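You operate a simulated robot arm through the tools that you are given. There is no shell and no other tool.

You run a simulated robot arm. Do the job below in one go: nothing can be reset, and whatever is moved stays where it is left.

## Task
Move the brown lead to terminal 7 and clamp it.
Fine: red switch off first, on again last; the orange toggle may stay open; shut the new terminal's toggle; the unused terminal's toggle and the teal cover stay shut. Where these are worked on the way, their far stop is far enough and under half their travel is too little: red switch.

The check looks at the end state, three seconds after you hand in, the way a careful person would. Anything else that was tipped, shoved, dropped, spilled or broken makes it a failure. A push-on lid holds only when it is set on centred and level and pressed home; a screw cap is set on level and turned clockwise until tight.

## Robot
A 7-joint arm with a two-finger parallel gripper, fixed in place. Base frame: the origin is at the foot of the arm, x ahead of it, y to its left, z up. Lengths are in cm, angles in rad, forces in N, time in s.
With the tool pointing down near the work surface it reaches from about 42 to 90 cm from the base axis. Its first joint turns from -2.496 to 2.496 rad. Payload 3 kg.
Tool frame: the origin (TCP) lies between the finger pads and is the grasp point; the fingertips stand 3 cm ahead of it; z points along the fingers, y is the line along which they close. The gripper opens to 9.4 cm. The fingers are 2.8 cm wide and 1 cm thick; the gripper's body (5 by 9.6 cm) begins 5.5 cm behind the TCP.
Orientation is that of the tool frame in the base frame, as [roll, pitch, yaw] about the fixed x, y, z axes, in that order (R = Rz(yaw) Ry(pitch) Rx(roll)). With the fingers straight down and closing along the base's y, the tool's x points along the base's -x, its y along +y and its z along -z.

## Interface
- The arm moves only by the tool play_rows. Its argument "steps" is a list that holds one entry, the list of rows, each a list of 7 numbers: the shift along the tool's x, y, z in mm, then the turn, a rotation vector about the tool's x, y, z in degrees, then the gripper command, from -1 (shut) to 1 (fully open), values between in proportion. In form: [[[x, y, z, wx, wy, wz, gripper], ...]]. A call has 1 to 20 rows; each row is the pose to reach, as a shift and turn from the pose commanded when the call began, along the tool's axes at that moment. Rows are played at 5 a second. More than 5 cm and 0.15 rad between two rows, or a gripper value outside its range, and nothing of the call is played. A pose out of reach is approached as far as the arm can. The call stops where the force on the tool passes 90 N (or 10 N more than at its start, if that is more) or the arm is blocked; 0.2 s more then pass. The fingers move at their own pace (about 7.2 cm/s each) and stop on an object; they squeeze with about 39 N. The grip force told is the motor's: it shows also when the fingers shut on nothing. Time passes only in rows, and 0.2 s behind the last, so rows that repeat a pose let the fingers close. The reply holds the time, the measured pose of the TCP, the force on the tool along the base axes, the opening and the grip force, in the units named above and with some noise, with the torque about the TCP (base axes, N m) and any sound that the robot's microphone picked up.
- Cameras (640 x 400 px; columns grow to the right, rows downward): "scene" is fixed at [5.05, 50.05, 157.72]; the picture's right is [0.12, -0.99, 0.00], its down [-0.76, -0.09, -0.64] and it looks along [0.63, 0.08, -0.77] (base axes); focal length 349 px, centre (320, 200). "wrist" rides on the gripper at [7.6, 1.4, -10.3] in the tool frame; the picture's right is [-0.18, 0.98, 0.00], its down [-0.75, -0.14, -0.64] and it looks along [-0.63, -0.12, 0.77] (tool axes); focal length 243 px, centre (320, 200). There is no depth. A picture from a camera that has moved, and an enlarged one, comes with that camera's place and axes in the base frame and with its lens.
- grab_frame(camera): a new picture of that camera. The clock stands still meanwhile.
- zoom(camera, box): a new picture of the part [left, top, right, bottom] of that camera's present view, enlarged. The clock stands still meanwhile.
- close_job(): hands the job in; it is judged then, once.

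Nothing tells you positions but the pictures and the camera data. Unless the task says otherwise, let go and move clear before handing in.

The tools are called as name(argument=value, ...) on one line, values as JSON. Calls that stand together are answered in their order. play_rows: Moves the arm, as the interface text tells. Its arguments: {"type":"object","properties":{"steps":{"type":"array","items":{"type":"array","items":{"type":"array","items":{"type":"number"}}}}},"required":["steps"]} The other tools are called the same way: grab_frame (camera) takes a picture; zoom (camera, box) takes an enlarged picture of a part of a camera's view; close_job () hands the job in.

At the start:

```text
time_s: 0.0
tcp_pos: [54.54, 39.36, 112.37]
ee_rot: [-3.14, 0.0, 3.141]
ft_force: [0.4, -0.1, 0.3]
moment: [-0.02, -0.01, 0.0]
finger_gap: 9.36
grip_force: 0.1
```

scene: 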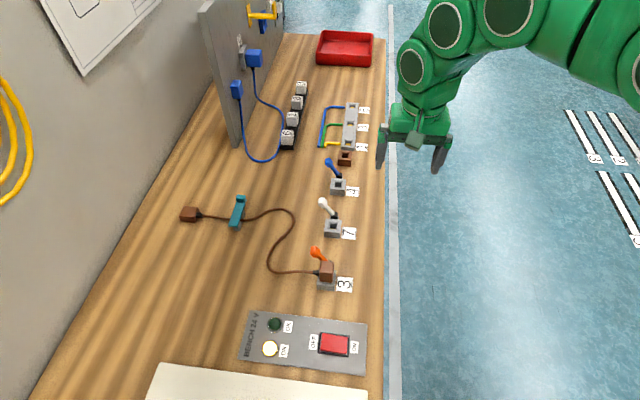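
wrist: 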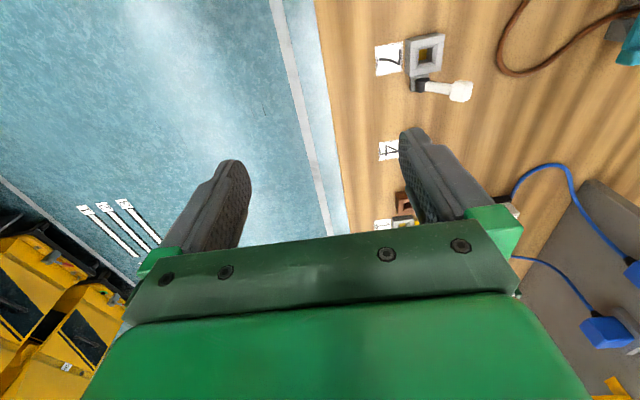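

I see a bench with terminals 3 (brown lead plugged, orange toggle), 7 (white toggle) and 4 (blue toggle), a red rocker switch on a panel and a teal cover over the brown cable. I'll take close-up pictures first to locate everything.

zoom(camera="scene", box=[220, 230, 400, 380])

zoom(camera="scene", box=[280, 140, 400, 300])

zoom(camera="scene", box=[160, 170, 340, 300])

zoom(camera="wrist", box=[340, 0, 640, 240])

```text
2.67 times, centred on (310, 305) of scene
camera zoom: at [5.05, 50.05, 157.72], right [0.12, -0.99, 0.0], down [-0.76, -0.09, -0.64], along [0.63, 0.08, -0.77], focal length 931 px, centre (347, -80)
```

zoom: 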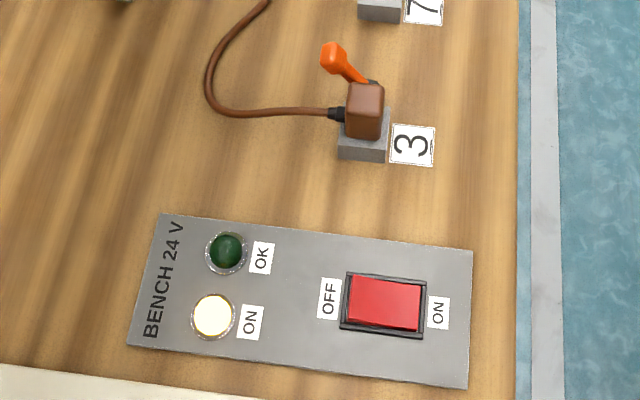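

```text
2.50 times, centred on (340, 220) of scene
camera zoom: at [5.05, 50.05, 157.72], right [0.12, -0.99, 0.0], down [-0.76, -0.09, -0.64], along [0.63, 0.08, -0.77], focal length 873 px, centre (270, 150)
```

zoom: 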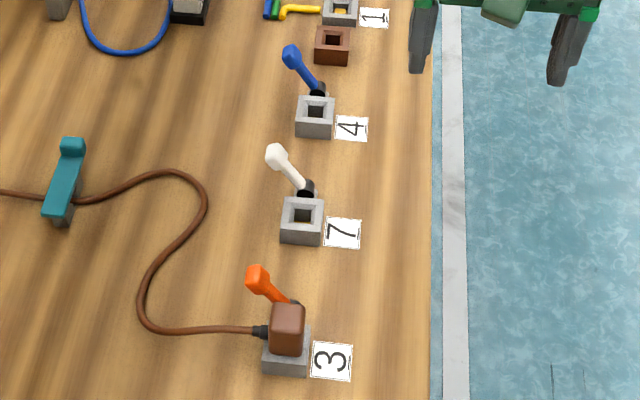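

```text
3.08 times, centred on (250, 235) of scene
camera zoom: at [5.05, 50.05, 157.72], right [0.12, -0.99, 0.0], down [-0.76, -0.09, -0.64], along [0.63, 0.08, -0.77], focal length 1074 px, centre (535, 92)
```

zoom: 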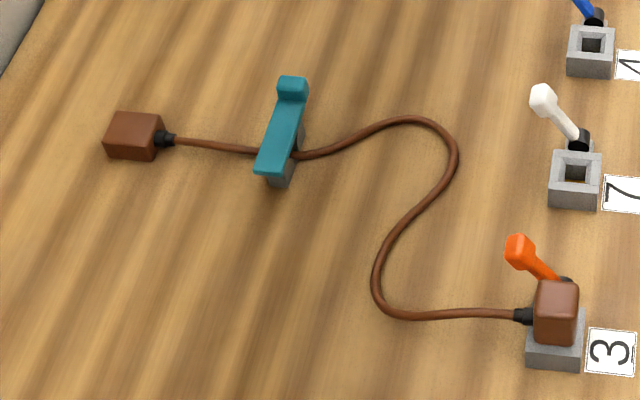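

```text
1.67 times, centred on (490, 120) of wrist
camera zoom: at [46.77, 40.85, 122.62], right [0.18, 0.98, 0.0], down [0.75, -0.14, 0.64], along [0.63, -0.12, -0.77], focal length 404 px, centre (37, 333)
```

zoom: 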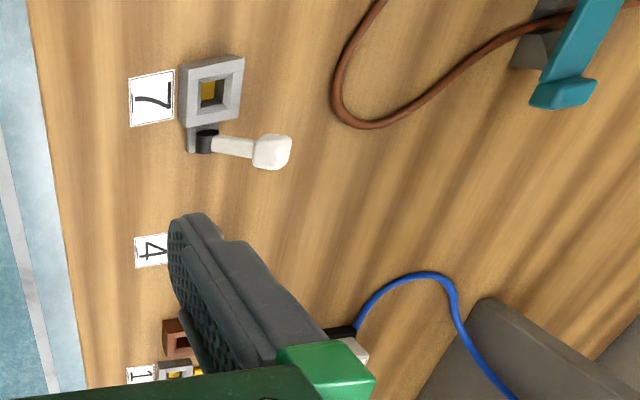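

The bench top seems to be at z ≈ 85, with terminals 3, 7 and 4 near x ≈ 41, 55 and 69, all at y ≈ 53, and the red switch near (27, 50). I'll move the wrist camera over terminal 3 for a closer look.

play_rows(steps=[[[27, 20, 15, 0, 0, 0, 1], [54, 40, 30, 0, 0, 0, 1], [81, 60, 45, 0, 0, 0, 1], [108, 80, 60, 0, 0, 0, 1], [135, 100, 70, 0, 0, 0, 1], [135, 100, 70, 0, 0, 0, 1]]])

grab_frame(camera="wrist")

grab_frame(camera="scene")

```text
time_s: 1.4
tcp_pos: [41.23, 49.43, 105.21]
ee_rot: [3.141, 0.0, 3.141]
ft_force: [-0.3, 0.3, 0.2]
moment: [-0.02, 0.02, -0.04]
finger_gap: 9.39
grip_force: 0.1
```

```text
taken
camera wrist: at [33.36, 50.81, 115.54], right [0.18, 0.98, 0.0], down [0.75, -0.14, 0.64], along [0.63, -0.12, -0.77], focal length 243 px, centre (320, 200)
```

wrist: 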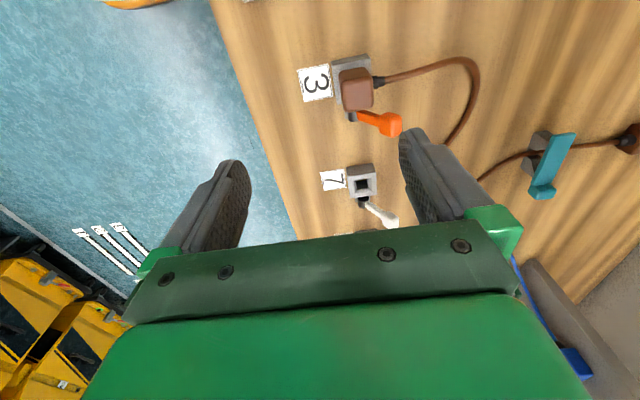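

```text
taken
```

scene: 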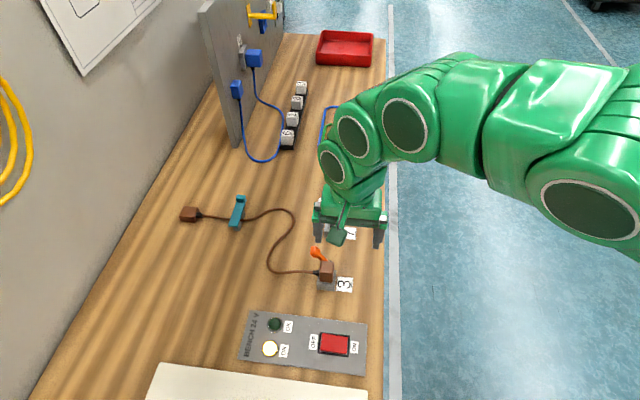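

I now have terminals 3 and 7 in the wrist view. I'll zoom in to judge the toggles and the plug.

zoom(camera="wrist", box=[290, 40, 430, 140])

zoom(camera="wrist", box=[310, 150, 410, 235])

zoom(camera="wrist", box=[360, 40, 640, 220])

```text
4.00 times, centred on (360, 90) of wrist
camera zoom: at [33.36, 50.81, 115.54], right [0.18, 0.98, 0.0], down [0.75, -0.14, 0.64], along [0.63, -0.12, -0.77], focal length 970 px, centre (160, 640)
```

zoom: 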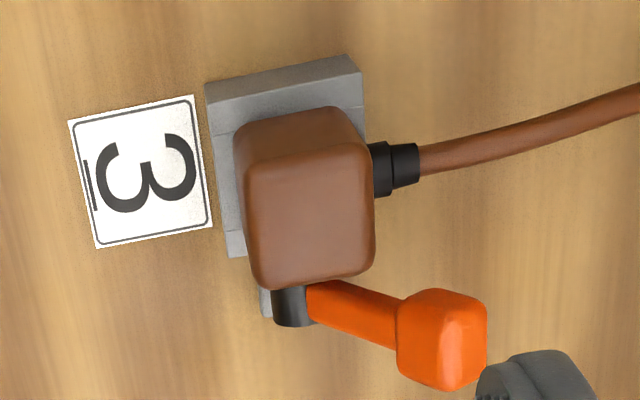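

```text
4.71 times, centred on (360, 192) of wrist
camera zoom: at [33.36, 50.81, 115.54], right [0.18, 0.98, 0.0], down [0.75, -0.14, 0.64], along [0.63, -0.12, -0.77], focal length 1142 px, centre (132, 235)
```

zoom: 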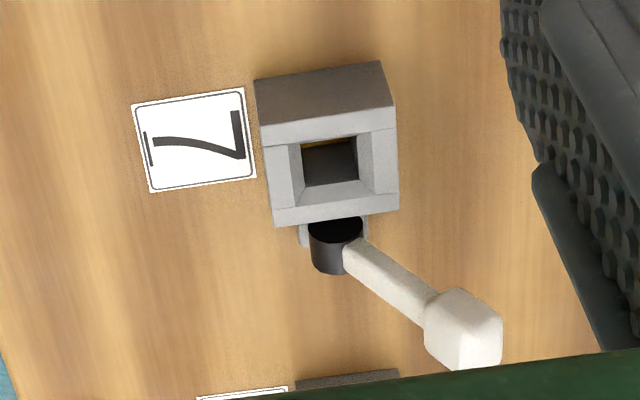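

```text
2.22 times, centred on (500, 130) of wrist
camera zoom: at [33.36, 50.81, 115.54], right [0.18, 0.98, 0.0], down [0.75, -0.14, 0.64], along [0.63, -0.12, -0.77], focal length 539 px, centre (-80, 356)
```

zoom: 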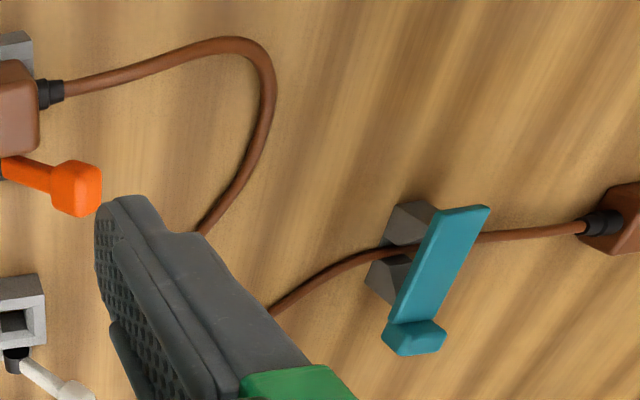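

All three toggles lean the same way (+y, about 60° up), so I take all of them to be shut, with their pivot on the +x side of each terminal. Next I'll go over the red switch for a close view.

play_rows(steps=[[[35, 2, 5, 0, 0, 0, 1], [70, 4, 10, 0, 0, 0, 1], [105, 5, 15, 0, 0, 0, 1], [140, 6, 22, 0, 0, 0, 1], [140, 6, 22, 0, 0, 0, 1]]])

grab_frame(camera="wrist")

zoom(camera="wrist", box=[240, 40, 400, 140])

```text
time_s: 2.6
tcp_pos: [27.29, 49.95, 103.22]
ee_rot: [-3.141, 0.0, 3.14]
ft_force: [0.0, -0.1, -0.2]
moment: [-0.04, 0.0, -0.02]
finger_gap: 9.41
grip_force: 0.1
```

```text
taken
camera wrist: at [19.45, 51.4, 113.54], right [0.18, 0.98, 0.0], down [0.75, -0.14, 0.64], along [0.63, -0.12, -0.77], focal length 243 px, centre (320, 200)
```

wrist: 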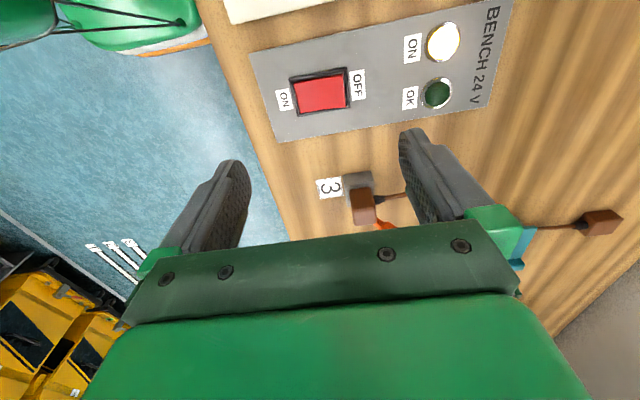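

```text
4.00 times, centred on (320, 90) of wrist
camera zoom: at [19.45, 51.4, 113.54], right [0.18, 0.98, 0.0], down [0.75, -0.14, 0.64], along [0.63, -0.12, -0.77], focal length 970 px, centre (320, 640)
```

zoom: 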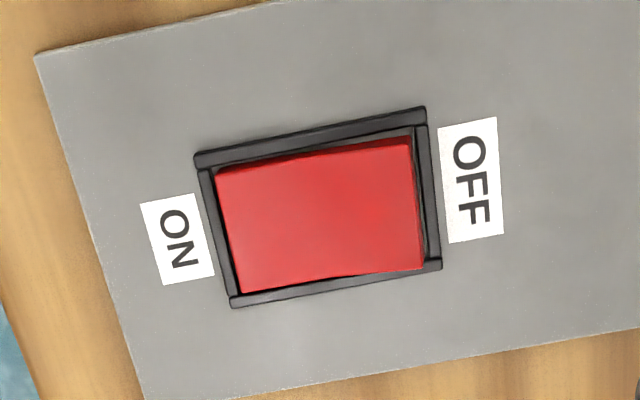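

The red rocker is centred near (27.2, 50.0, 87) with its OFF end toward +y, raised now. I'll bring the +y finger (gripper open) above the OFF end, keeping the other finger over the bare wood by the bench edge.

play_rows(steps=[[[0, -34, 20, 0, 0, 0, 1], [-1, -34, 50, 0, 0, 0, 1], [-1, -34, 80, 0, 0, 0, 1], [-1, -34, 100, 0, 0, 0, 1], [-1, -34, 112, 0, 0, 0, 1], [-1, -34, 112, 0, 0, 0, 1]]])

grab_frame(camera="wrist")

zoom(camera="scene", box=[240, 270, 400, 380])

```text
time_s: 4.0
tcp_pos: [26.98, 46.49, 91.9]
ee_rot: [3.14, 0.001, 3.14]
ft_force: [-0.4, -0.3, -0.2]
moment: [-0.04, 0.0, -0.01]
finger_gap: 9.37
grip_force: 0.0
```

```text
taken
camera wrist: at [19.38, 47.99, 102.14], right [0.19, 0.98, 0.0], down [0.75, -0.14, 0.64], along [0.63, -0.12, -0.77], focal length 243 px, centre (320, 200)
```

wrist: 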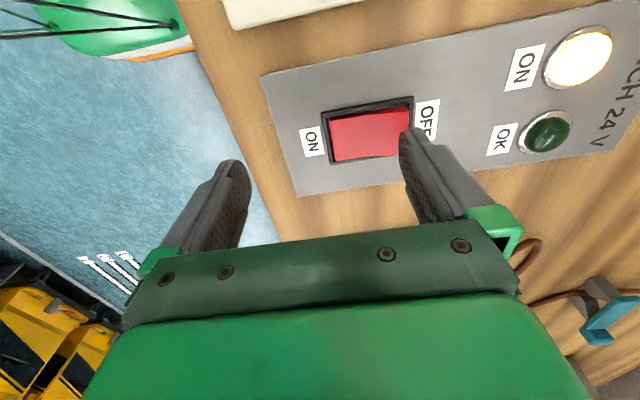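

```text
3.64 times, centred on (320, 325) of scene
camera zoom: at [5.05, 50.05, 157.72], right [0.12, -0.99, 0.0], down [-0.76, -0.09, -0.64], along [0.63, 0.08, -0.77], focal length 1270 px, centre (320, -254)
```

zoom: 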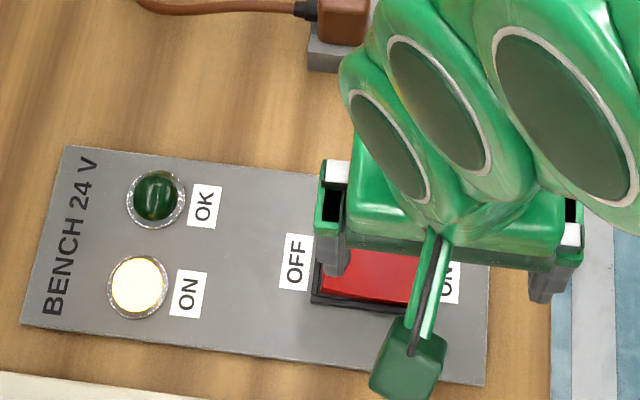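

The finger is over the OFF end. I'll lower it in small steps and watch the force.

play_rows(steps=[[[0, 0, 5, 0, 0, 0, 1], [0, 0, 10, 0, 0, 0, 1], [0, 0, 13, 0, 0, 0, 1], [0, 0, 15, 0, 0, 0, 1]]])

grab_frame(camera="wrist")

```text
time_s: 5.0
tcp_pos: [27.04, 46.6, 90.4]
ee_rot: [3.14, 0.0, 3.14]
ft_force: [0.0, -0.2, -0.5]
moment: [0.02, -0.01, 0.01]
finger_gap: 9.41
grip_force: 0.0
```

```text
taken
camera wrist: at [19.35, 48.03, 100.7], right [0.18, 0.98, 0.0], down [0.75, -0.14, 0.64], along [0.63, -0.12, -0.77], focal length 243 px, centre (320, 200)
```

wrist: 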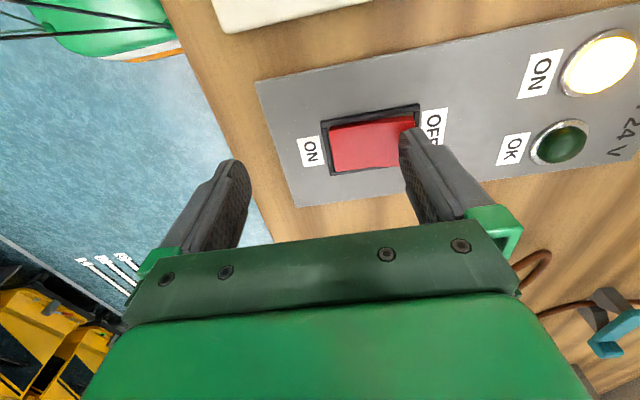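

No contact yet with the tip at z ≈ 87.4, so I'll go on down gently.

play_rows(steps=[[[0, 0, 2, 0, 0, 0, 1], [0, 0, 4, 0, 0, 0, 1], [0, 0, 6, 0, 0, 0, 1]]])

zoom(camera="wrist", box=[280, 80, 640, 220])

```text
time_s: 5.8
tcp_pos: [27.11, 46.7, 89.94]
ee_rot: [3.141, -0.002, -3.14]
ft_force: [1.7, 1.3, 0.5]
moment: [0.02, -0.03, -0.04]
finger_gap: 9.4
grip_force: 0.1
```

```text
1.78 times, centred on (460, 150) of wrist
camera zoom: at [19.37, 48.11, 100.1], right [0.18, 0.98, 0.0], down [0.75, -0.14, 0.64], along [0.63, -0.12, -0.77], focal length 431 px, centre (71, 289)
```

zoom: 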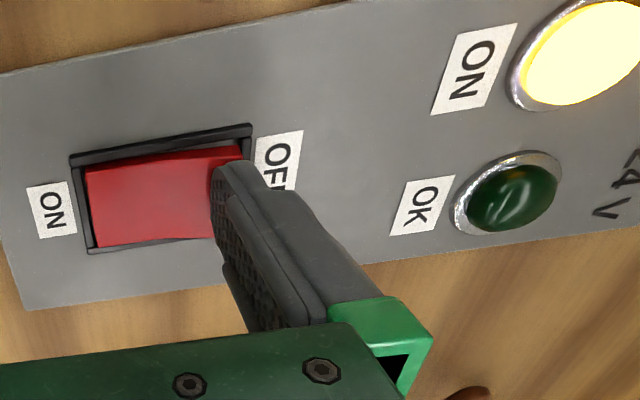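

Light contact at tip z ≈ 86.9, but the outer edge of the finger seems to overlap the frame. I'll lift, shift 4 mm toward the rocker centre and press again.

play_rows(steps=[[[0, 0, -6, 0, 0, 0, 1], [0, -5, -6, 0, 0, 0, 1], [0, -5, -2, 0, 0, 0, 1], [0, -5, 0, 0, 0, 0, 1], [0, -5, 2, 0, 0, 0, 1]]])

zoom(camera="wrist", box=[280, 80, 640, 220])

```text
time_s: 7.0
tcp_pos: [26.99, 46.2, 89.72]
ee_rot: [3.14, -0.001, -3.142]
ft_force: [0.2, 1.5, 3.2]
moment: [0.18, 0.04, -0.03]
finger_gap: 9.41
grip_force: 0.1
```

```text
1.78 times, centred on (460, 150) of wrist
camera zoom: at [19.4, 47.6, 99.96], right [0.18, 0.98, 0.0], down [0.75, -0.14, 0.64], along [0.63, -0.12, -0.77], focal length 431 px, centre (71, 289)
```

zoom: 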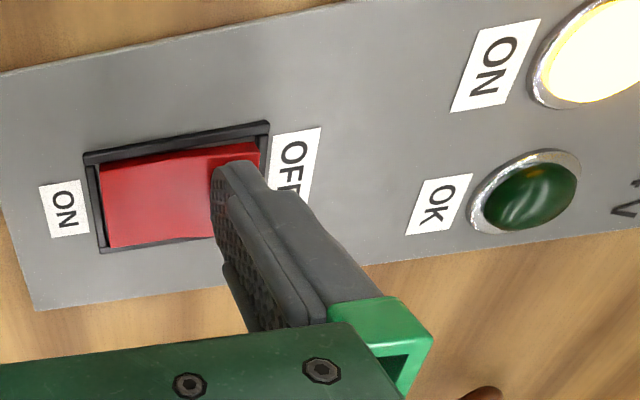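

Now the finger is inside the frame and on the rocker. I'll go on pressing.

play_rows(steps=[[[0, 0, 2, 0, 0, 0, 1], [0, 0, 4, 0, 0, 0, 1], [0, 0, 6, 0, 0, 0, 1]]])

zoom(camera="wrist", box=[280, 80, 640, 220])

```text
time_s: 7.8
tcp_pos: [27.12, 46.29, 89.29]
ee_rot: [3.133, 0.003, 3.141]
ft_force: [-10.5, -7.7, 87.1]
moment: [3.8, 0.42, 0.35]
finger_gap: 9.06
grip_force: 0.1
```

```text
1.78 times, centred on (460, 150) of wrist
camera zoom: at [19.4, 47.65, 99.58], right [0.18, 0.98, 0.01], down [0.75, -0.15, 0.64], along [0.63, -0.11, -0.77], focal length 431 px, centre (71, 289)
```

zoom: 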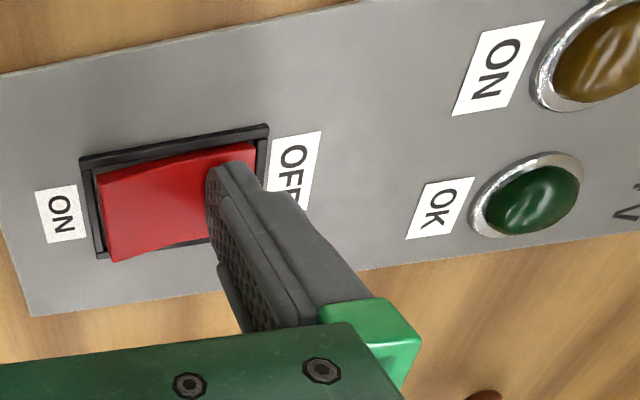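

The ON lamp went dark and the rocker reached its stop, so the switch is off. I'll lift away and check.

play_rows(steps=[[[0, 0, -5, 0, 0, 0, 1], [0, 0, -30, 0, 0, 0, 1], [0, 0, -70, 0, 0, 0, 1], [0, 0, -110, 0, 0, 0, 1], [0, 0, -110, 0, 0, 0, 1]]])

grab_frame(camera="wrist")

zoom(camera="wrist", box=[260, 20, 460, 140])

```text
time_s: 9.0
tcp_pos: [27.03, 46.18, 99.82]
ee_rot: [-3.141, 0.0, 3.139]
ft_force: [0.1, -0.2, 1.0]
moment: [-0.01, 0.0, -0.01]
finger_gap: 9.43
grip_force: 0.0
```

```text
taken
camera wrist: at [19.42, 47.69, 110.16], right [0.19, 0.98, 0.0], down [0.75, -0.14, 0.64], along [0.63, -0.12, -0.77], focal length 243 px, centre (320, 200)
```

wrist: 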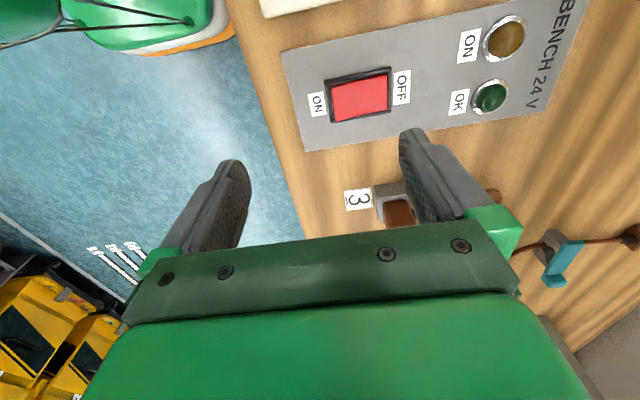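

```text
3.20 times, centred on (360, 80) of wrist
camera zoom: at [19.42, 47.69, 110.16], right [0.19, 0.98, 0.0], down [0.75, -0.14, 0.64], along [0.63, -0.12, -0.77], focal length 776 px, centre (192, 584)
```

zoom: 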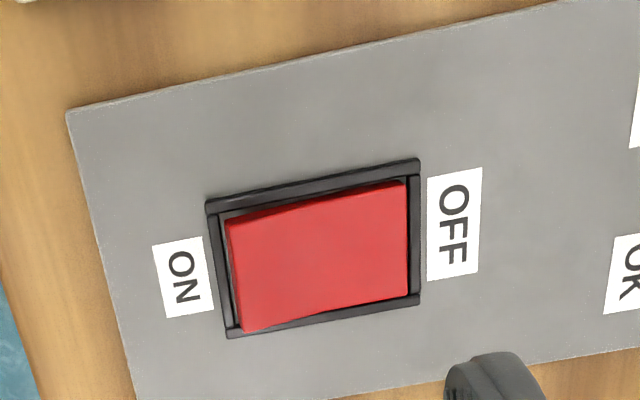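

The switch is off. Next I'll tilt the tool so the wrist camera looks low along +x, to see the toggles and the plug side-on.

play_rows(steps=[[[-4, 20, 0, 0, -7, 0, 1], [-8, 40, 0, 0, -14, 0, 1], [-12, 60, 5, 0, -21, 0, 1], [-17, 64, 15, 0, -28, 0, 1], [-17, 64, 20, 0, -30, 0, 1], [-17, 64, 20, 0, -30, 0, 1]]])

grab_frame(camera="wrist")

zoom(camera="wrist", box=[240, 80, 420, 220])

```text
time_s: 10.1
tcp_pos: [28.41, 54.35, 101.37]
ee_rot: [2.976, 0.194, 2.956]
ft_force: [0.7, 0.3, -0.5]
moment: [-0.02, -0.03, -0.01]
finger_gap: 9.4
grip_force: 0.1
stopped in row 5: the arm was blocked; the commanded pose is now the measured one
```

```text
taken
camera wrist: at [18.92, 55.7, 110.03], right [0.33, 0.93, 0.2], down [0.57, -0.36, 0.74], along [0.76, -0.13, -0.64], focal length 243 px, centre (320, 200)
```

wrist: 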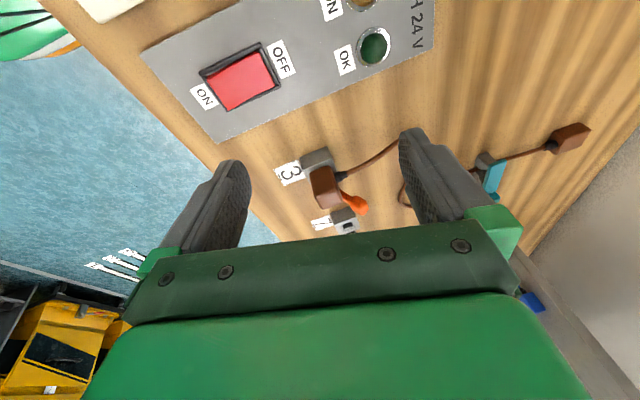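

```text
2.86 times, centred on (330, 150) of wrist
camera zoom: at [18.92, 55.7, 110.03], right [0.33, 0.93, 0.2], down [0.57, -0.36, 0.74], along [0.76, -0.13, -0.64], focal length 693 px, centre (291, 343)
```

zoom: 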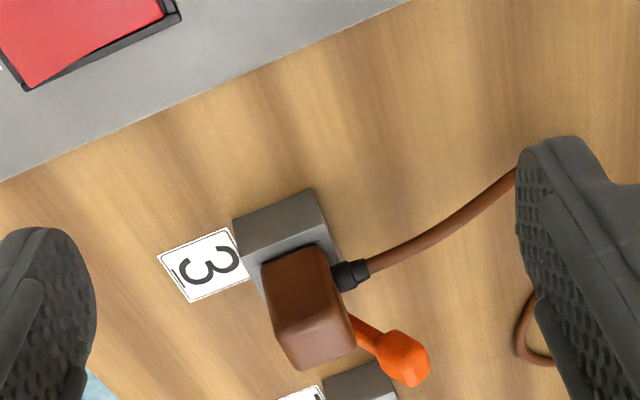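

The arm ran into a joint limit while tilting, with nothing touched, but the view helps: the plug top is near (40.9, 52.9, 92). I'll bring the tool back to straight down.

play_rows(steps=[[[-2, 1.6, -10, 2.8, 4.0, -3.2, 1], [-4, 3.2, -20, 5.6, 8.0, -6.4, 1], [-5.8, 4.9, -29, 8.4, 11.94, -9.65, 1], [-5.8, 4.9, -29, 8.4, 11.94, -9.65, 1]]])

```text
time_s: 11.1
tcp_pos: [28.06, 54.36, 104.5]
ee_rot: [-3.141, 0.005, -3.134]
ft_force: [-0.3, -0.6, -0.3]
moment: [0.0, 0.01, 0.0]
finger_gap: 9.41
grip_force: 0.1
```

The tool is nearly straight again. Next I'll close the fingers and move to the +y side of the orange toggle, high above the bench, for a close look before pushing it toward −y.

play_rows(steps=[[[-35, 12, 9, 0, 0.1, 0.1, 0], [-70, 24, 18, 0, 0.2, 0.2, -1], [-105, 36, 27, 0, 0.3, 0.3, -1], [-140, 48, 36, 0, 0.3, 0.43, -1], [-173, 56, 45, 0, 0.3, 0.43, -1], [-173, 56, 45, 0, 0.3, 0.43, -1]]])

grab_frame(camera="wrist")

zoom(camera="wrist", box=[160, 60, 340, 180])

zoom(camera="scene", box=[240, 180, 400, 300])

```text
time_s: 12.5
tcp_pos: [45.37, 60.16, 99.88]
ee_rot: [-3.139, 0.002, 3.141]
ft_force: [-0.8, -0.2, 0.5]
moment: [0.04, -0.01, 0.04]
finger_gap: 0.0
grip_force: 33.2
```

```text
taken
camera wrist: at [37.72, 61.6, 110.07], right [0.19, 0.98, 0.0], down [0.75, -0.14, 0.64], along [0.63, -0.12, -0.77], focal length 243 px, centre (320, 200)
```

wrist: 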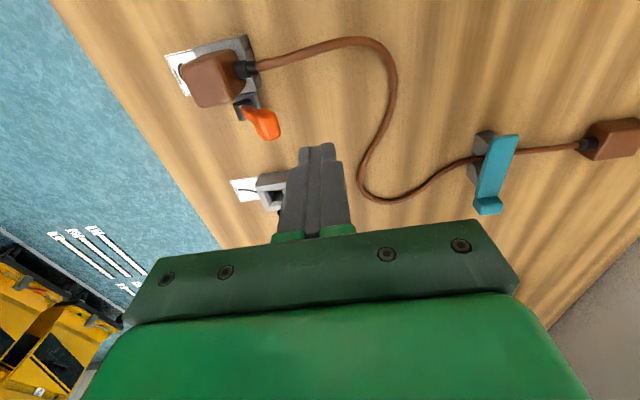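

```text
3.33 times, centred on (250, 120) of wrist
camera zoom: at [37.72, 61.6, 110.07], right [0.19, 0.98, 0.0], down [0.75, -0.14, 0.64], along [0.63, -0.12, -0.77], focal length 809 px, centre (553, 467)
```

zoom: 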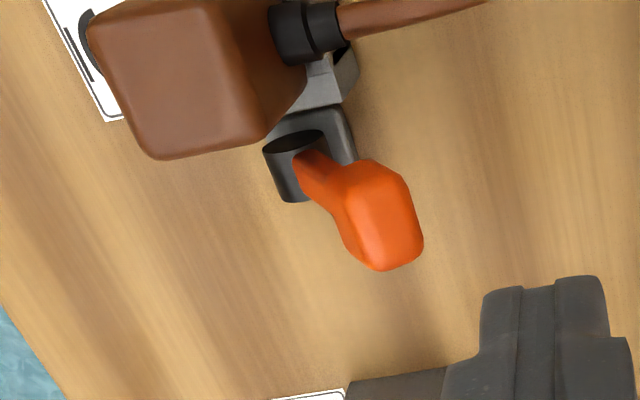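

```text
3.33 times, centred on (320, 240) of scene
camera zoom: at [5.05, 50.05, 157.72], right [0.12, -0.99, 0.0], down [-0.76, -0.09, -0.64], along [0.63, 0.08, -0.77], focal length 1164 px, centre (320, 67)
```

zoom: 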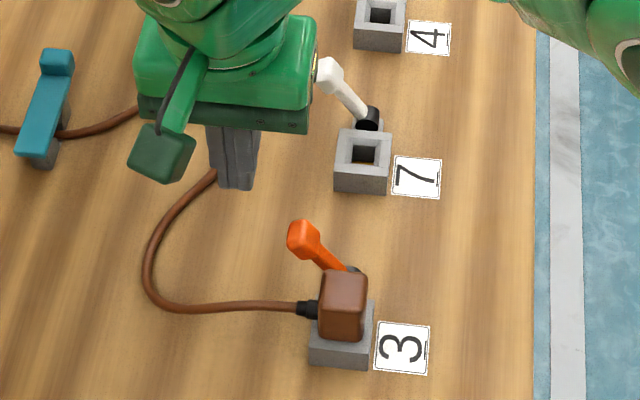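

The orange knob is at about (44.4, 56.1, 92) and its pivot axis runs along x. I'll lower the closed fingers beside its +y face with the tip at z ≈ 90.3, clear of the plug, and bring them close.

play_rows(steps=[[[4, 0, 30, 0, 0, 0, -1], [4, 0, 50, 0, 0, 0, -1], [4, 0, 64, 0, 0, 0, -1], [4, -10, 64, 0, 0, 0, -1], [4, -18, 64, 0, 0, 0, -1], [4, -18, 64, 0, 0, 0, -1]]])

zoom(camera="wrist", box=[160, 40, 400, 200])

```text
time_s: 13.9
tcp_pos: [45.01, 58.33, 93.77]
ee_rot: [3.141, 0.003, 3.141]
ft_force: [0.4, -0.7, 0.1]
moment: [0.03, 0.01, 0.0]
finger_gap: 0.0
grip_force: 32.7
```

```text
2.50 times, centred on (280, 120) of wrist
camera zoom: at [37.3, 59.81, 103.92], right [0.18, 0.98, 0.0], down [0.75, -0.14, 0.64], along [0.63, -0.12, -0.77], focal length 606 px, centre (420, 400)
```

zoom: 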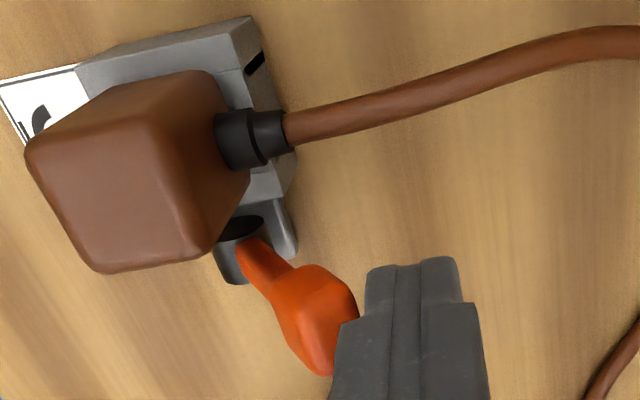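

The fingers sit right beside the orange knob. I'll push it gently toward −y.

play_rows(steps=[[[0, -3, 0, 0, 0, 0, -1], [0, -6, 0, 0, 0, 0, -1], [0, -9, 0, 0, 0, 0, -1], [0, -12, 0, 0, 0, 0, -1], [0, -15, 0, 0, 0, 0, -1]]])

zoom(camera="wrist", box=[160, 40, 400, 200])

```text
time_s: 15.1
tcp_pos: [44.98, 56.8, 93.55]
ee_rot: [-3.141, 0.002, 3.14]
ft_force: [1.4, 1.1, -0.1]
moment: [-0.01, 0.0, 0.01]
finger_gap: 0.0
grip_force: 33.1
```

```text
2.50 times, centred on (280, 120) of wrist
camera zoom: at [37.27, 58.2, 103.75], right [0.18, 0.98, 0.0], down [0.75, -0.14, 0.64], along [0.63, -0.12, -0.77], focal length 606 px, centre (420, 400)
```

zoom: 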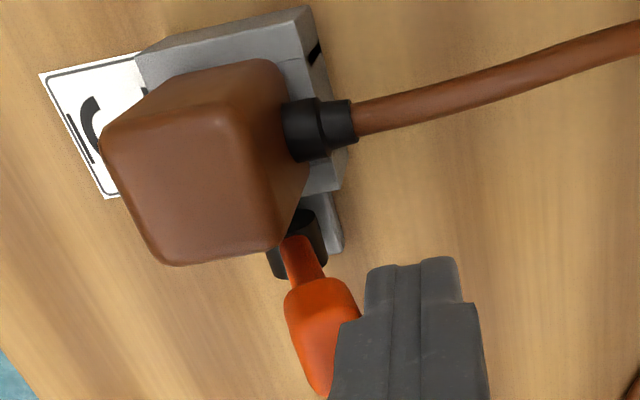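

The orange lever is swinging easily toward −y, so this is the opening direction. I'll keep pushing it over.

play_rows(steps=[[[0, -4, 0, 0, 0, 0, -1], [0, -8, 0, 0, 0, 0, -1], [0, -12, 0, 0, 0, 0, -1], [0, -16, 0, 0, 0, 0, -1], [0, -20, 0, 0, 0, 0, -1]]])

zoom(camera="wrist", box=[160, 40, 400, 200])

```text
time_s: 16.3
tcp_pos: [45.07, 54.74, 93.68]
ee_rot: [-3.141, 0.002, 3.14]
ft_force: [-11.0, 2.1, 25.8]
moment: [-0.32, 0.12, -0.1]
finger_gap: 0.0
grip_force: 32.8
```

```text
2.50 times, centred on (280, 120) of wrist
camera zoom: at [37.35, 56.23, 103.89], right [0.19, 0.98, 0.0], down [0.75, -0.14, 0.64], along [0.63, -0.12, -0.77], focal length 606 px, centre (420, 400)
```

zoom: 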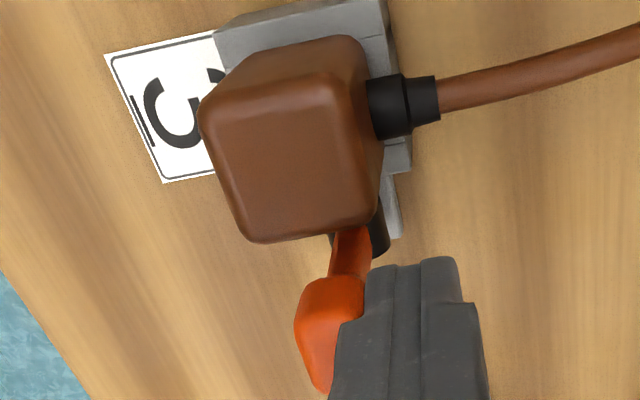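

Now there is an upward force of 26 N on the tool, so I'll look from the scene camera before going on.

zoom(camera="scene", box=[280, 220, 380, 300])

zoom(camera="wrist", box=[240, 90, 360, 180])

```text
5.00 times, centred on (330, 260) of scene
camera zoom: at [5.05, 50.05, 157.72], right [0.12, -0.99, 0.0], down [-0.76, -0.09, -0.64], along [0.63, 0.08, -0.77], focal length 1746 px, centre (270, -100)
```

zoom: 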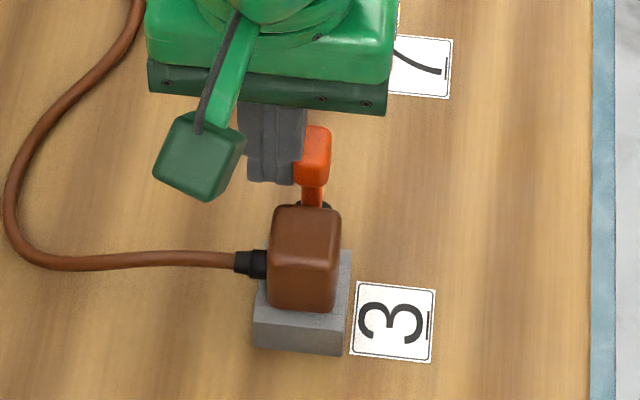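

```text
4.44 times, centred on (300, 135) of wrist
camera zoom: at [37.35, 56.23, 103.89], right [0.19, 0.98, 0.0], down [0.75, -0.14, 0.64], along [0.63, -0.12, -0.77], focal length 1078 px, centre (409, 489)
```

zoom: 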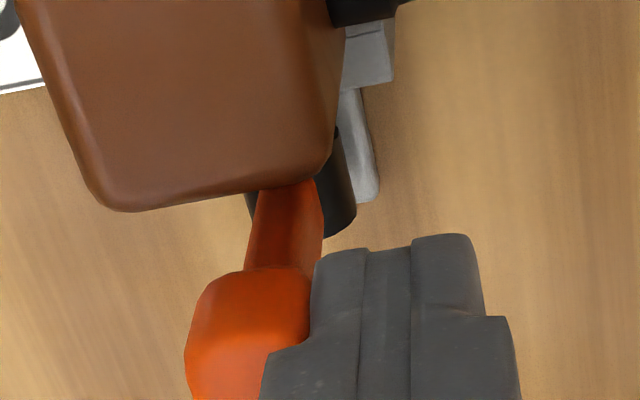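

The knob's top corner is catching under the finger's shoulder. I'll raise the finger about 8 mm so the slimmer tip pushes the knob, then carry on.

play_rows(steps=[[[0, 2, -4, 0, 0, 0, -1], [0, 2, -8, 0, 0, 0, -1], [0, -2, -8, 0, 0, 0, -1], [0, -6, -8, 0, 0, 0, -1], [0, -10, -8, 0, 0, 0, -1], [0, -14, -8, 0, 0, 0, -1]]])

zoom(camera="wrist", box=[160, 40, 400, 200])

zoom(camera="scene", box=[280, 220, 380, 300])

```text
time_s: 17.7
tcp_pos: [45.04, 53.34, 94.26]
ee_rot: [3.141, 0.001, 3.139]
ft_force: [0.3, 0.1, -0.1]
moment: [0.01, 0.0, -0.01]
finger_gap: 0.0
grip_force: 33.1
```

```text
2.50 times, centred on (280, 120) of wrist
camera zoom: at [37.3, 54.79, 104.54], right [0.19, 0.98, 0.0], down [0.75, -0.14, 0.64], along [0.63, -0.12, -0.77], focal length 606 px, centre (420, 400)
```

zoom: 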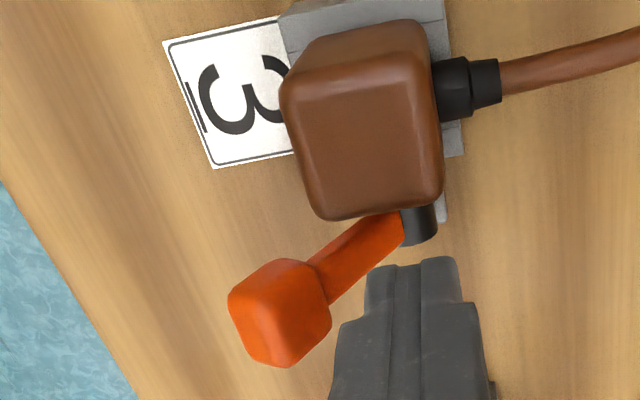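

```text
5.00 times, centred on (330, 260) of scene
camera zoom: at [5.05, 50.05, 157.72], right [0.12, -0.99, 0.0], down [-0.76, -0.09, -0.64], along [0.63, 0.08, -0.77], focal length 1746 px, centre (270, -100)
```

zoom: 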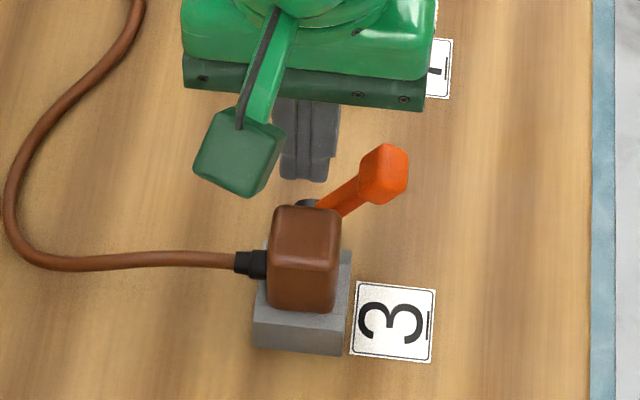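

The orange toggle has snapped over to its open side (−y). Next is the white toggle at terminal 7, 14 cm further along +x, done the same way.

play_rows(steps=[[[0, 2, -30, 0, 0, 0, -1], [0, 5, -60, 0, 0, 0, -1], [-40, 25, -60, 0, 0, 0, -1], [-80, 45, -60, 0, 0, 0, -1], [-120, 65, -60, 0, 0, 0, -1], [-140, 70, -60, 0, 0, 0, -1], [-140, 70, -30, 0, 0, 0, -1], [-140, 70, -2, 0, 0, 0, -1], [-140, 58, -2, 0, 0, 0, -1], [-140, 50, -2, 0, 0, 0, -1]]])

zoom(camera="wrist", box=[160, 40, 400, 200])

zoom(camera="scene", box=[270, 160, 390, 300])

```text
time_s: 19.9
tcp_pos: [59.08, 58.25, 94.54]
ee_rot: [-3.141, 0.0, 3.139]
ft_force: [0.3, 0.2, -0.1]
moment: [0.0, -0.01, -0.01]
finger_gap: 0.0
grip_force: 32.9
```

```text
2.50 times, centred on (280, 120) of wrist
camera zoom: at [51.34, 59.75, 104.72], right [0.19, 0.98, 0.0], down [0.75, -0.14, 0.64], along [0.63, -0.12, -0.77], focal length 606 px, centre (420, 400)
```

zoom: 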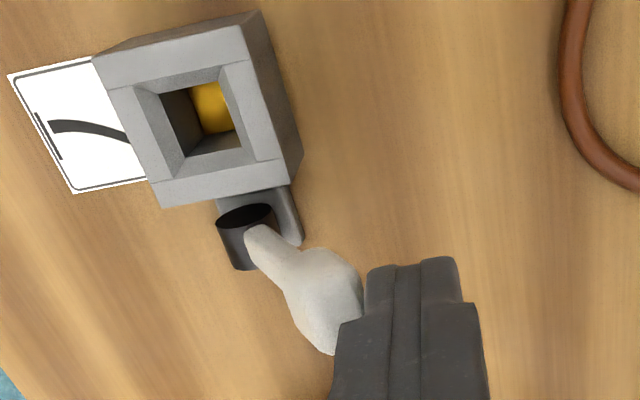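

```text
2.86 times, centred on (330, 230) of scene
camera zoom: at [5.05, 50.05, 157.72], right [0.12, -0.99, 0.0], down [-0.76, -0.09, -0.64], along [0.63, 0.08, -0.77], focal length 998 px, centre (291, 114)
```

zoom: 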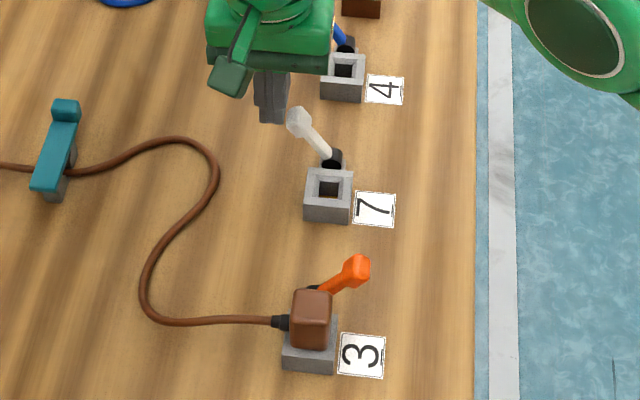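

The fingers are beside the white knob. I'll push it toward −y in small steps.

play_rows(steps=[[[0, -4, 0, 0, 0, 0, -1], [0, -8, 0, 0, 0, 0, -1], [0, -12, 0, 0, 0, 0, -1], [0, -16, 0, 0, 0, 0, -1], [0, -20, 0, 0, 0, 0, -1], [0, -24, 0, 0, 0, 0, -1], [0, -28, 0, 0, 0, 0, -1], [0, -32, 0, 0, 0, 0, -1]]])

zoom(camera="wrist", box=[160, 40, 400, 200])

```text
time_s: 21.7
tcp_pos: [59.02, 55.15, 94.58]
ee_rot: [-3.141, 0.001, 3.138]
ft_force: [0.1, 0.2, 1.1]
moment: [0.03, -0.02, -0.01]
finger_gap: 0.0
grip_force: 32.9
```

```text
2.50 times, centred on (280, 120) of wrist
camera zoom: at [51.33, 56.51, 104.87], right [0.19, 0.98, 0.0], down [0.75, -0.14, 0.64], along [0.63, -0.12, -0.77], focal length 606 px, centre (420, 400)
```

zoom: 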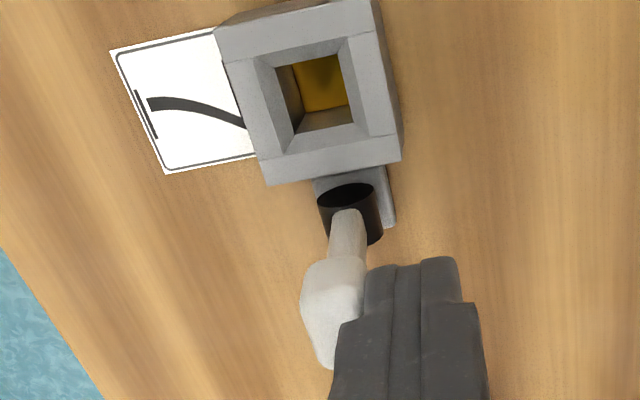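

play_rows(steps=[[[0, -4, 0, 0, 0, 0, -1], [0, -8, 0, 0, 0, 0, -1], [0, -12, 0, 0, 0, 0, -1], [0, -16, 0, 0, 0, 0, -1], [0, -18, 0, 0, 0, 0, -1]]])

zoom(camera="wrist", box=[160, 40, 400, 200])

zoom(camera="scene", box=[270, 160, 390, 300])

```text
time_s: 22.9
tcp_pos: [59.01, 53.35, 94.48]
ee_rot: [-3.141, 0.003, 3.14]
ft_force: [0.3, 0.5, -0.2]
moment: [0.01, 0.01, -0.03]
finger_gap: 0.01
grip_force: 32.6
```

```text
2.50 times, centred on (280, 120) of wrist
camera zoom: at [51.38, 54.68, 104.79], right [0.19, 0.98, 0.0], down [0.75, -0.14, 0.64], along [0.63, -0.12, -0.77], focal length 606 px, centre (420, 400)
```

zoom: 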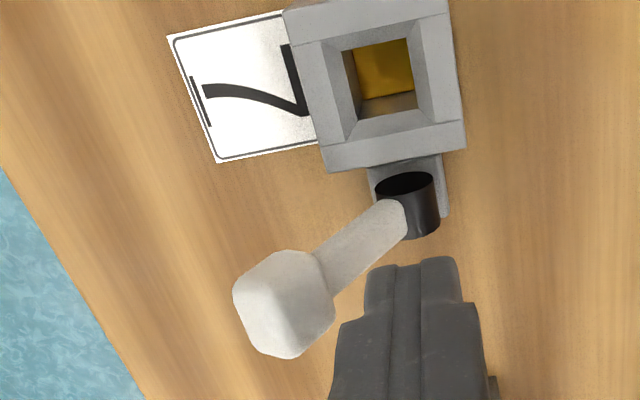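

```text
2.86 times, centred on (330, 230) of scene
camera zoom: at [5.05, 50.05, 157.72], right [0.12, -0.99, 0.0], down [-0.76, -0.09, -0.64], along [0.63, 0.08, -0.77], focal length 998 px, centre (291, 114)
```

zoom: 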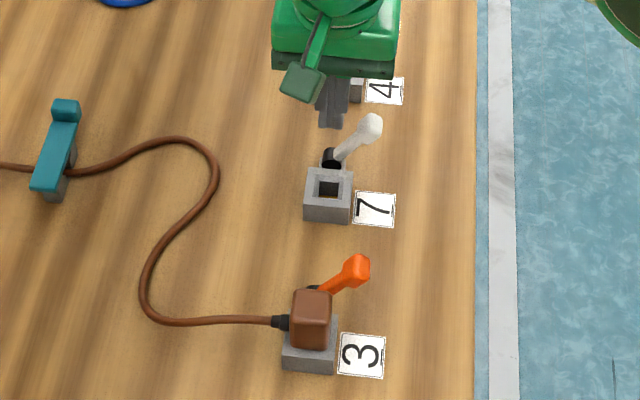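

Both toggles are open now. The plug measures about 2.7 cm square, centred at (40.95, 52.95) with its top at z ≈ 92 and its cable boot on the +y side at z ≈ 88.6. I'll raise, go above it with the fingers part-open and check.

play_rows(steps=[[[0, 2, -35, 0, 0, 0, -1], [0, 4, -70, 0, 0, 0, -1], [45, 2, -70, 0, 0, 0, 0.1], [90, 0, -70, 0, 0, 0, 0.1], [135, -2, -70, 0, 0, 0, 0.1], [180, -4, -70, 0, 0, 0, 0.1], [180, -4, -50, 0, 0, 0, 0.1], [180, -4, -50, 0, 0, 0, 0.1]]])

grab_frame(camera="wrist")

zoom(camera="scene", box=[270, 180, 390, 300])

```text
time_s: 24.7
tcp_pos: [41.09, 53.0, 99.47]
ee_rot: [3.142, 0.003, 3.138]
ft_force: [-0.1, 0.2, -0.9]
moment: [0.02, 0.03, 0.01]
finger_gap: 5.15
grip_force: 0.1
```

```text
taken
camera wrist: at [33.36, 54.46, 109.76], right [0.19, 0.98, 0.0], down [0.75, -0.14, 0.64], along [0.63, -0.12, -0.77], focal length 243 px, centre (320, 200)
```

wrist: 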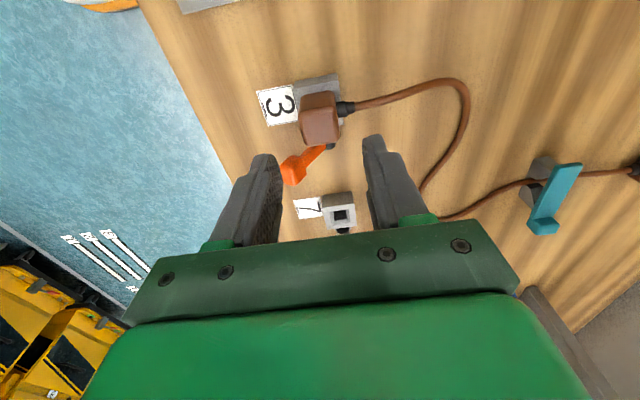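

```text
3.33 times, centred on (330, 240) of scene
camera zoom: at [5.05, 50.05, 157.72], right [0.12, -0.99, 0.0], down [-0.76, -0.09, -0.64], along [0.63, 0.08, -0.77], focal length 1164 px, centre (287, 67)
```

zoom: 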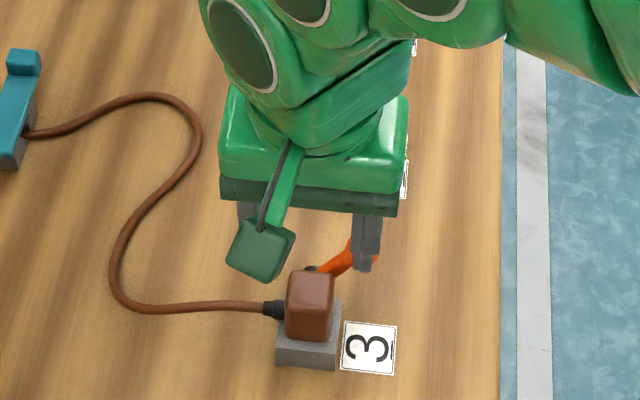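

Alignment over the plug looks right. I'll descend most of the way and check the clearances.

play_rows(steps=[[[0, 0, 20, 0, 0, 0, 0.1], [0, 0, 40, 0, 0, 0, 0.1], [0, 0, 50, 0, 0, 0, 0.1], [0, 0, 55, 0, 0, 0, 0.1]]])

zoom(camera="wrist", box=[200, 60, 440, 220])

zoom(camera="scene", box=[270, 200, 390, 300])

```text
time_s: 25.7
tcp_pos: [41.1, 53.05, 94.01]
ee_rot: [-3.14, 0.002, 3.139]
ft_force: [-0.1, 0.1, -0.5]
moment: [0.01, 0.01, 0.0]
finger_gap: 5.17
grip_force: 0.1
```

```text
2.50 times, centred on (320, 140) of wrist
camera zoom: at [33.38, 54.44, 104.26], right [0.19, 0.98, 0.0], down [0.75, -0.14, 0.64], along [0.63, -0.12, -0.77], focal length 606 px, centre (320, 350)
```

zoom: 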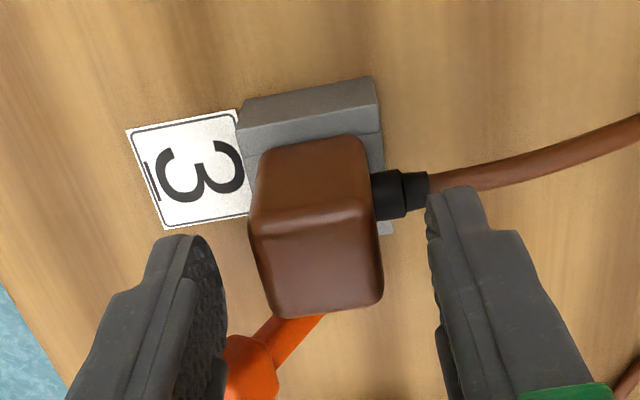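

```text
4.00 times, centred on (330, 250) of scene
camera zoom: at [5.05, 50.05, 157.72], right [0.12, -0.99, 0.0], down [-0.76, -0.09, -0.64], along [0.63, 0.08, -0.77], focal length 1397 px, centre (280, 0)
```

zoom: 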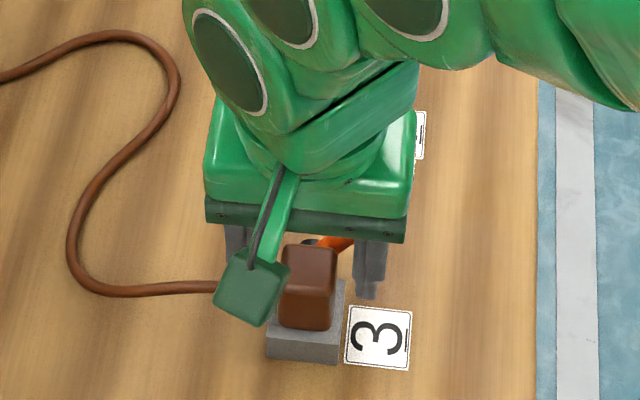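

The fingers straddle the plug cleanly. I'll go 10 mm lower so the tips stay just above the cable boot, then close on the plug.

play_rows(steps=[[[0, 0, 5, 0, 0, 0, 0.1], [0, 0, 10, 0, 0, 0, 0.1], [0, 0, 10, 0, 0, 0, -0.3], [0, 0, 10, 0, 0, 0, -1], [0, 0, 10, 0, 0, 0, -1], [0, 0, 10, 0, 0, 0, -1], [0, 0, 10, 0, 0, 0, -1]]])

zoom(camera="wrist", box=[200, 60, 440, 220])

```text
time_s: 27.3
tcp_pos: [41.08, 52.91, 93.07]
ee_rot: [-3.141, 0.002, 3.14]
ft_force: [0.6, 0.3, -0.4]
moment: [0.01, 0.01, 0.03]
finger_gap: 2.89
grip_force: 39.0
```

```text
2.50 times, centred on (320, 140) of wrist
camera zoom: at [33.36, 54.37, 103.29], right [0.19, 0.98, 0.0], down [0.75, -0.14, 0.64], along [0.63, -0.12, -0.77], focal length 606 px, centre (320, 350)
```

zoom: 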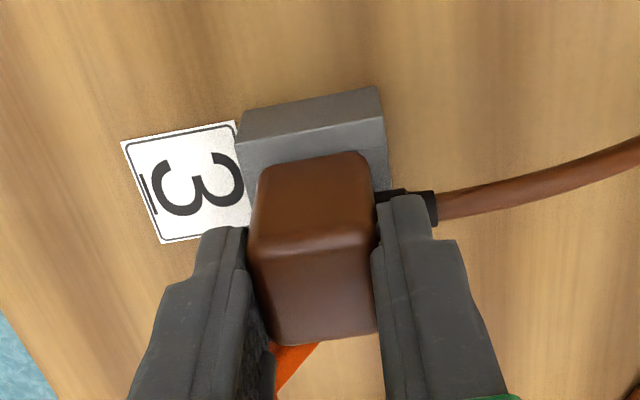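

The plug is gripped (gap 2.9 cm, 39 N) with little side load. I'll pull it straight up slowly.

play_rows(steps=[[[0, 0, -4, 0, 0, 0, -1], [0, 0, -8, 0, 0, 0, -1], [0, 0, -12, 0, 0, 0, -1], [0, 0, -16, 0, 0, 0, -1], [0, 0, -20, 0, 0, 0, -1]]])

zoom(camera="wrist", box=[200, 60, 440, 220])

zoom(camera="scene", box=[200, 180, 400, 300])

```text
time_s: 28.5
tcp_pos: [40.98, 53.02, 94.91]
ee_rot: [3.141, 0.002, 3.14]
ft_force: [-0.2, 0.0, -0.1]
moment: [-0.01, -0.02, -0.01]
finger_gap: 2.88
grip_force: 38.9
```

```text
2.50 times, centred on (320, 140) of wrist
camera zoom: at [33.32, 54.41, 105.23], right [0.19, 0.98, 0.0], down [0.75, -0.14, 0.64], along [0.63, -0.12, -0.77], focal length 606 px, centre (320, 350)
```

zoom: 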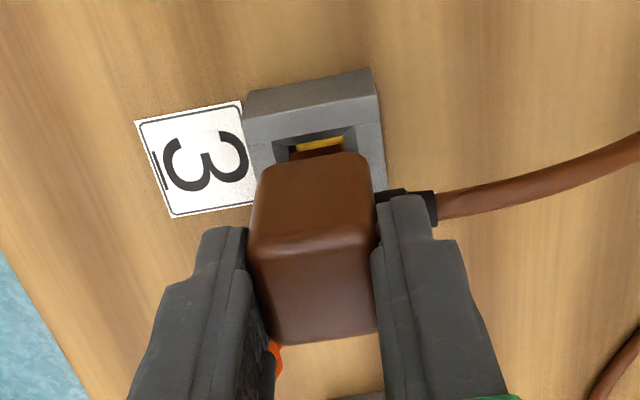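

```text
3.20 times, centred on (300, 240) of scene
camera zoom: at [5.05, 50.05, 157.72], right [0.12, -0.99, 0.0], down [-0.76, -0.09, -0.64], along [0.63, 0.08, -0.77], focal length 1117 px, centre (384, 72)
```

zoom: 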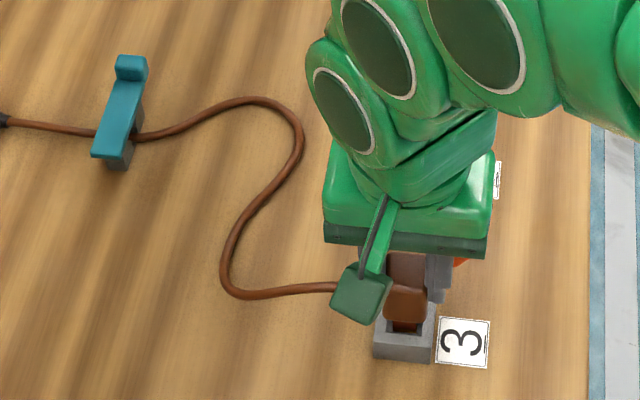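

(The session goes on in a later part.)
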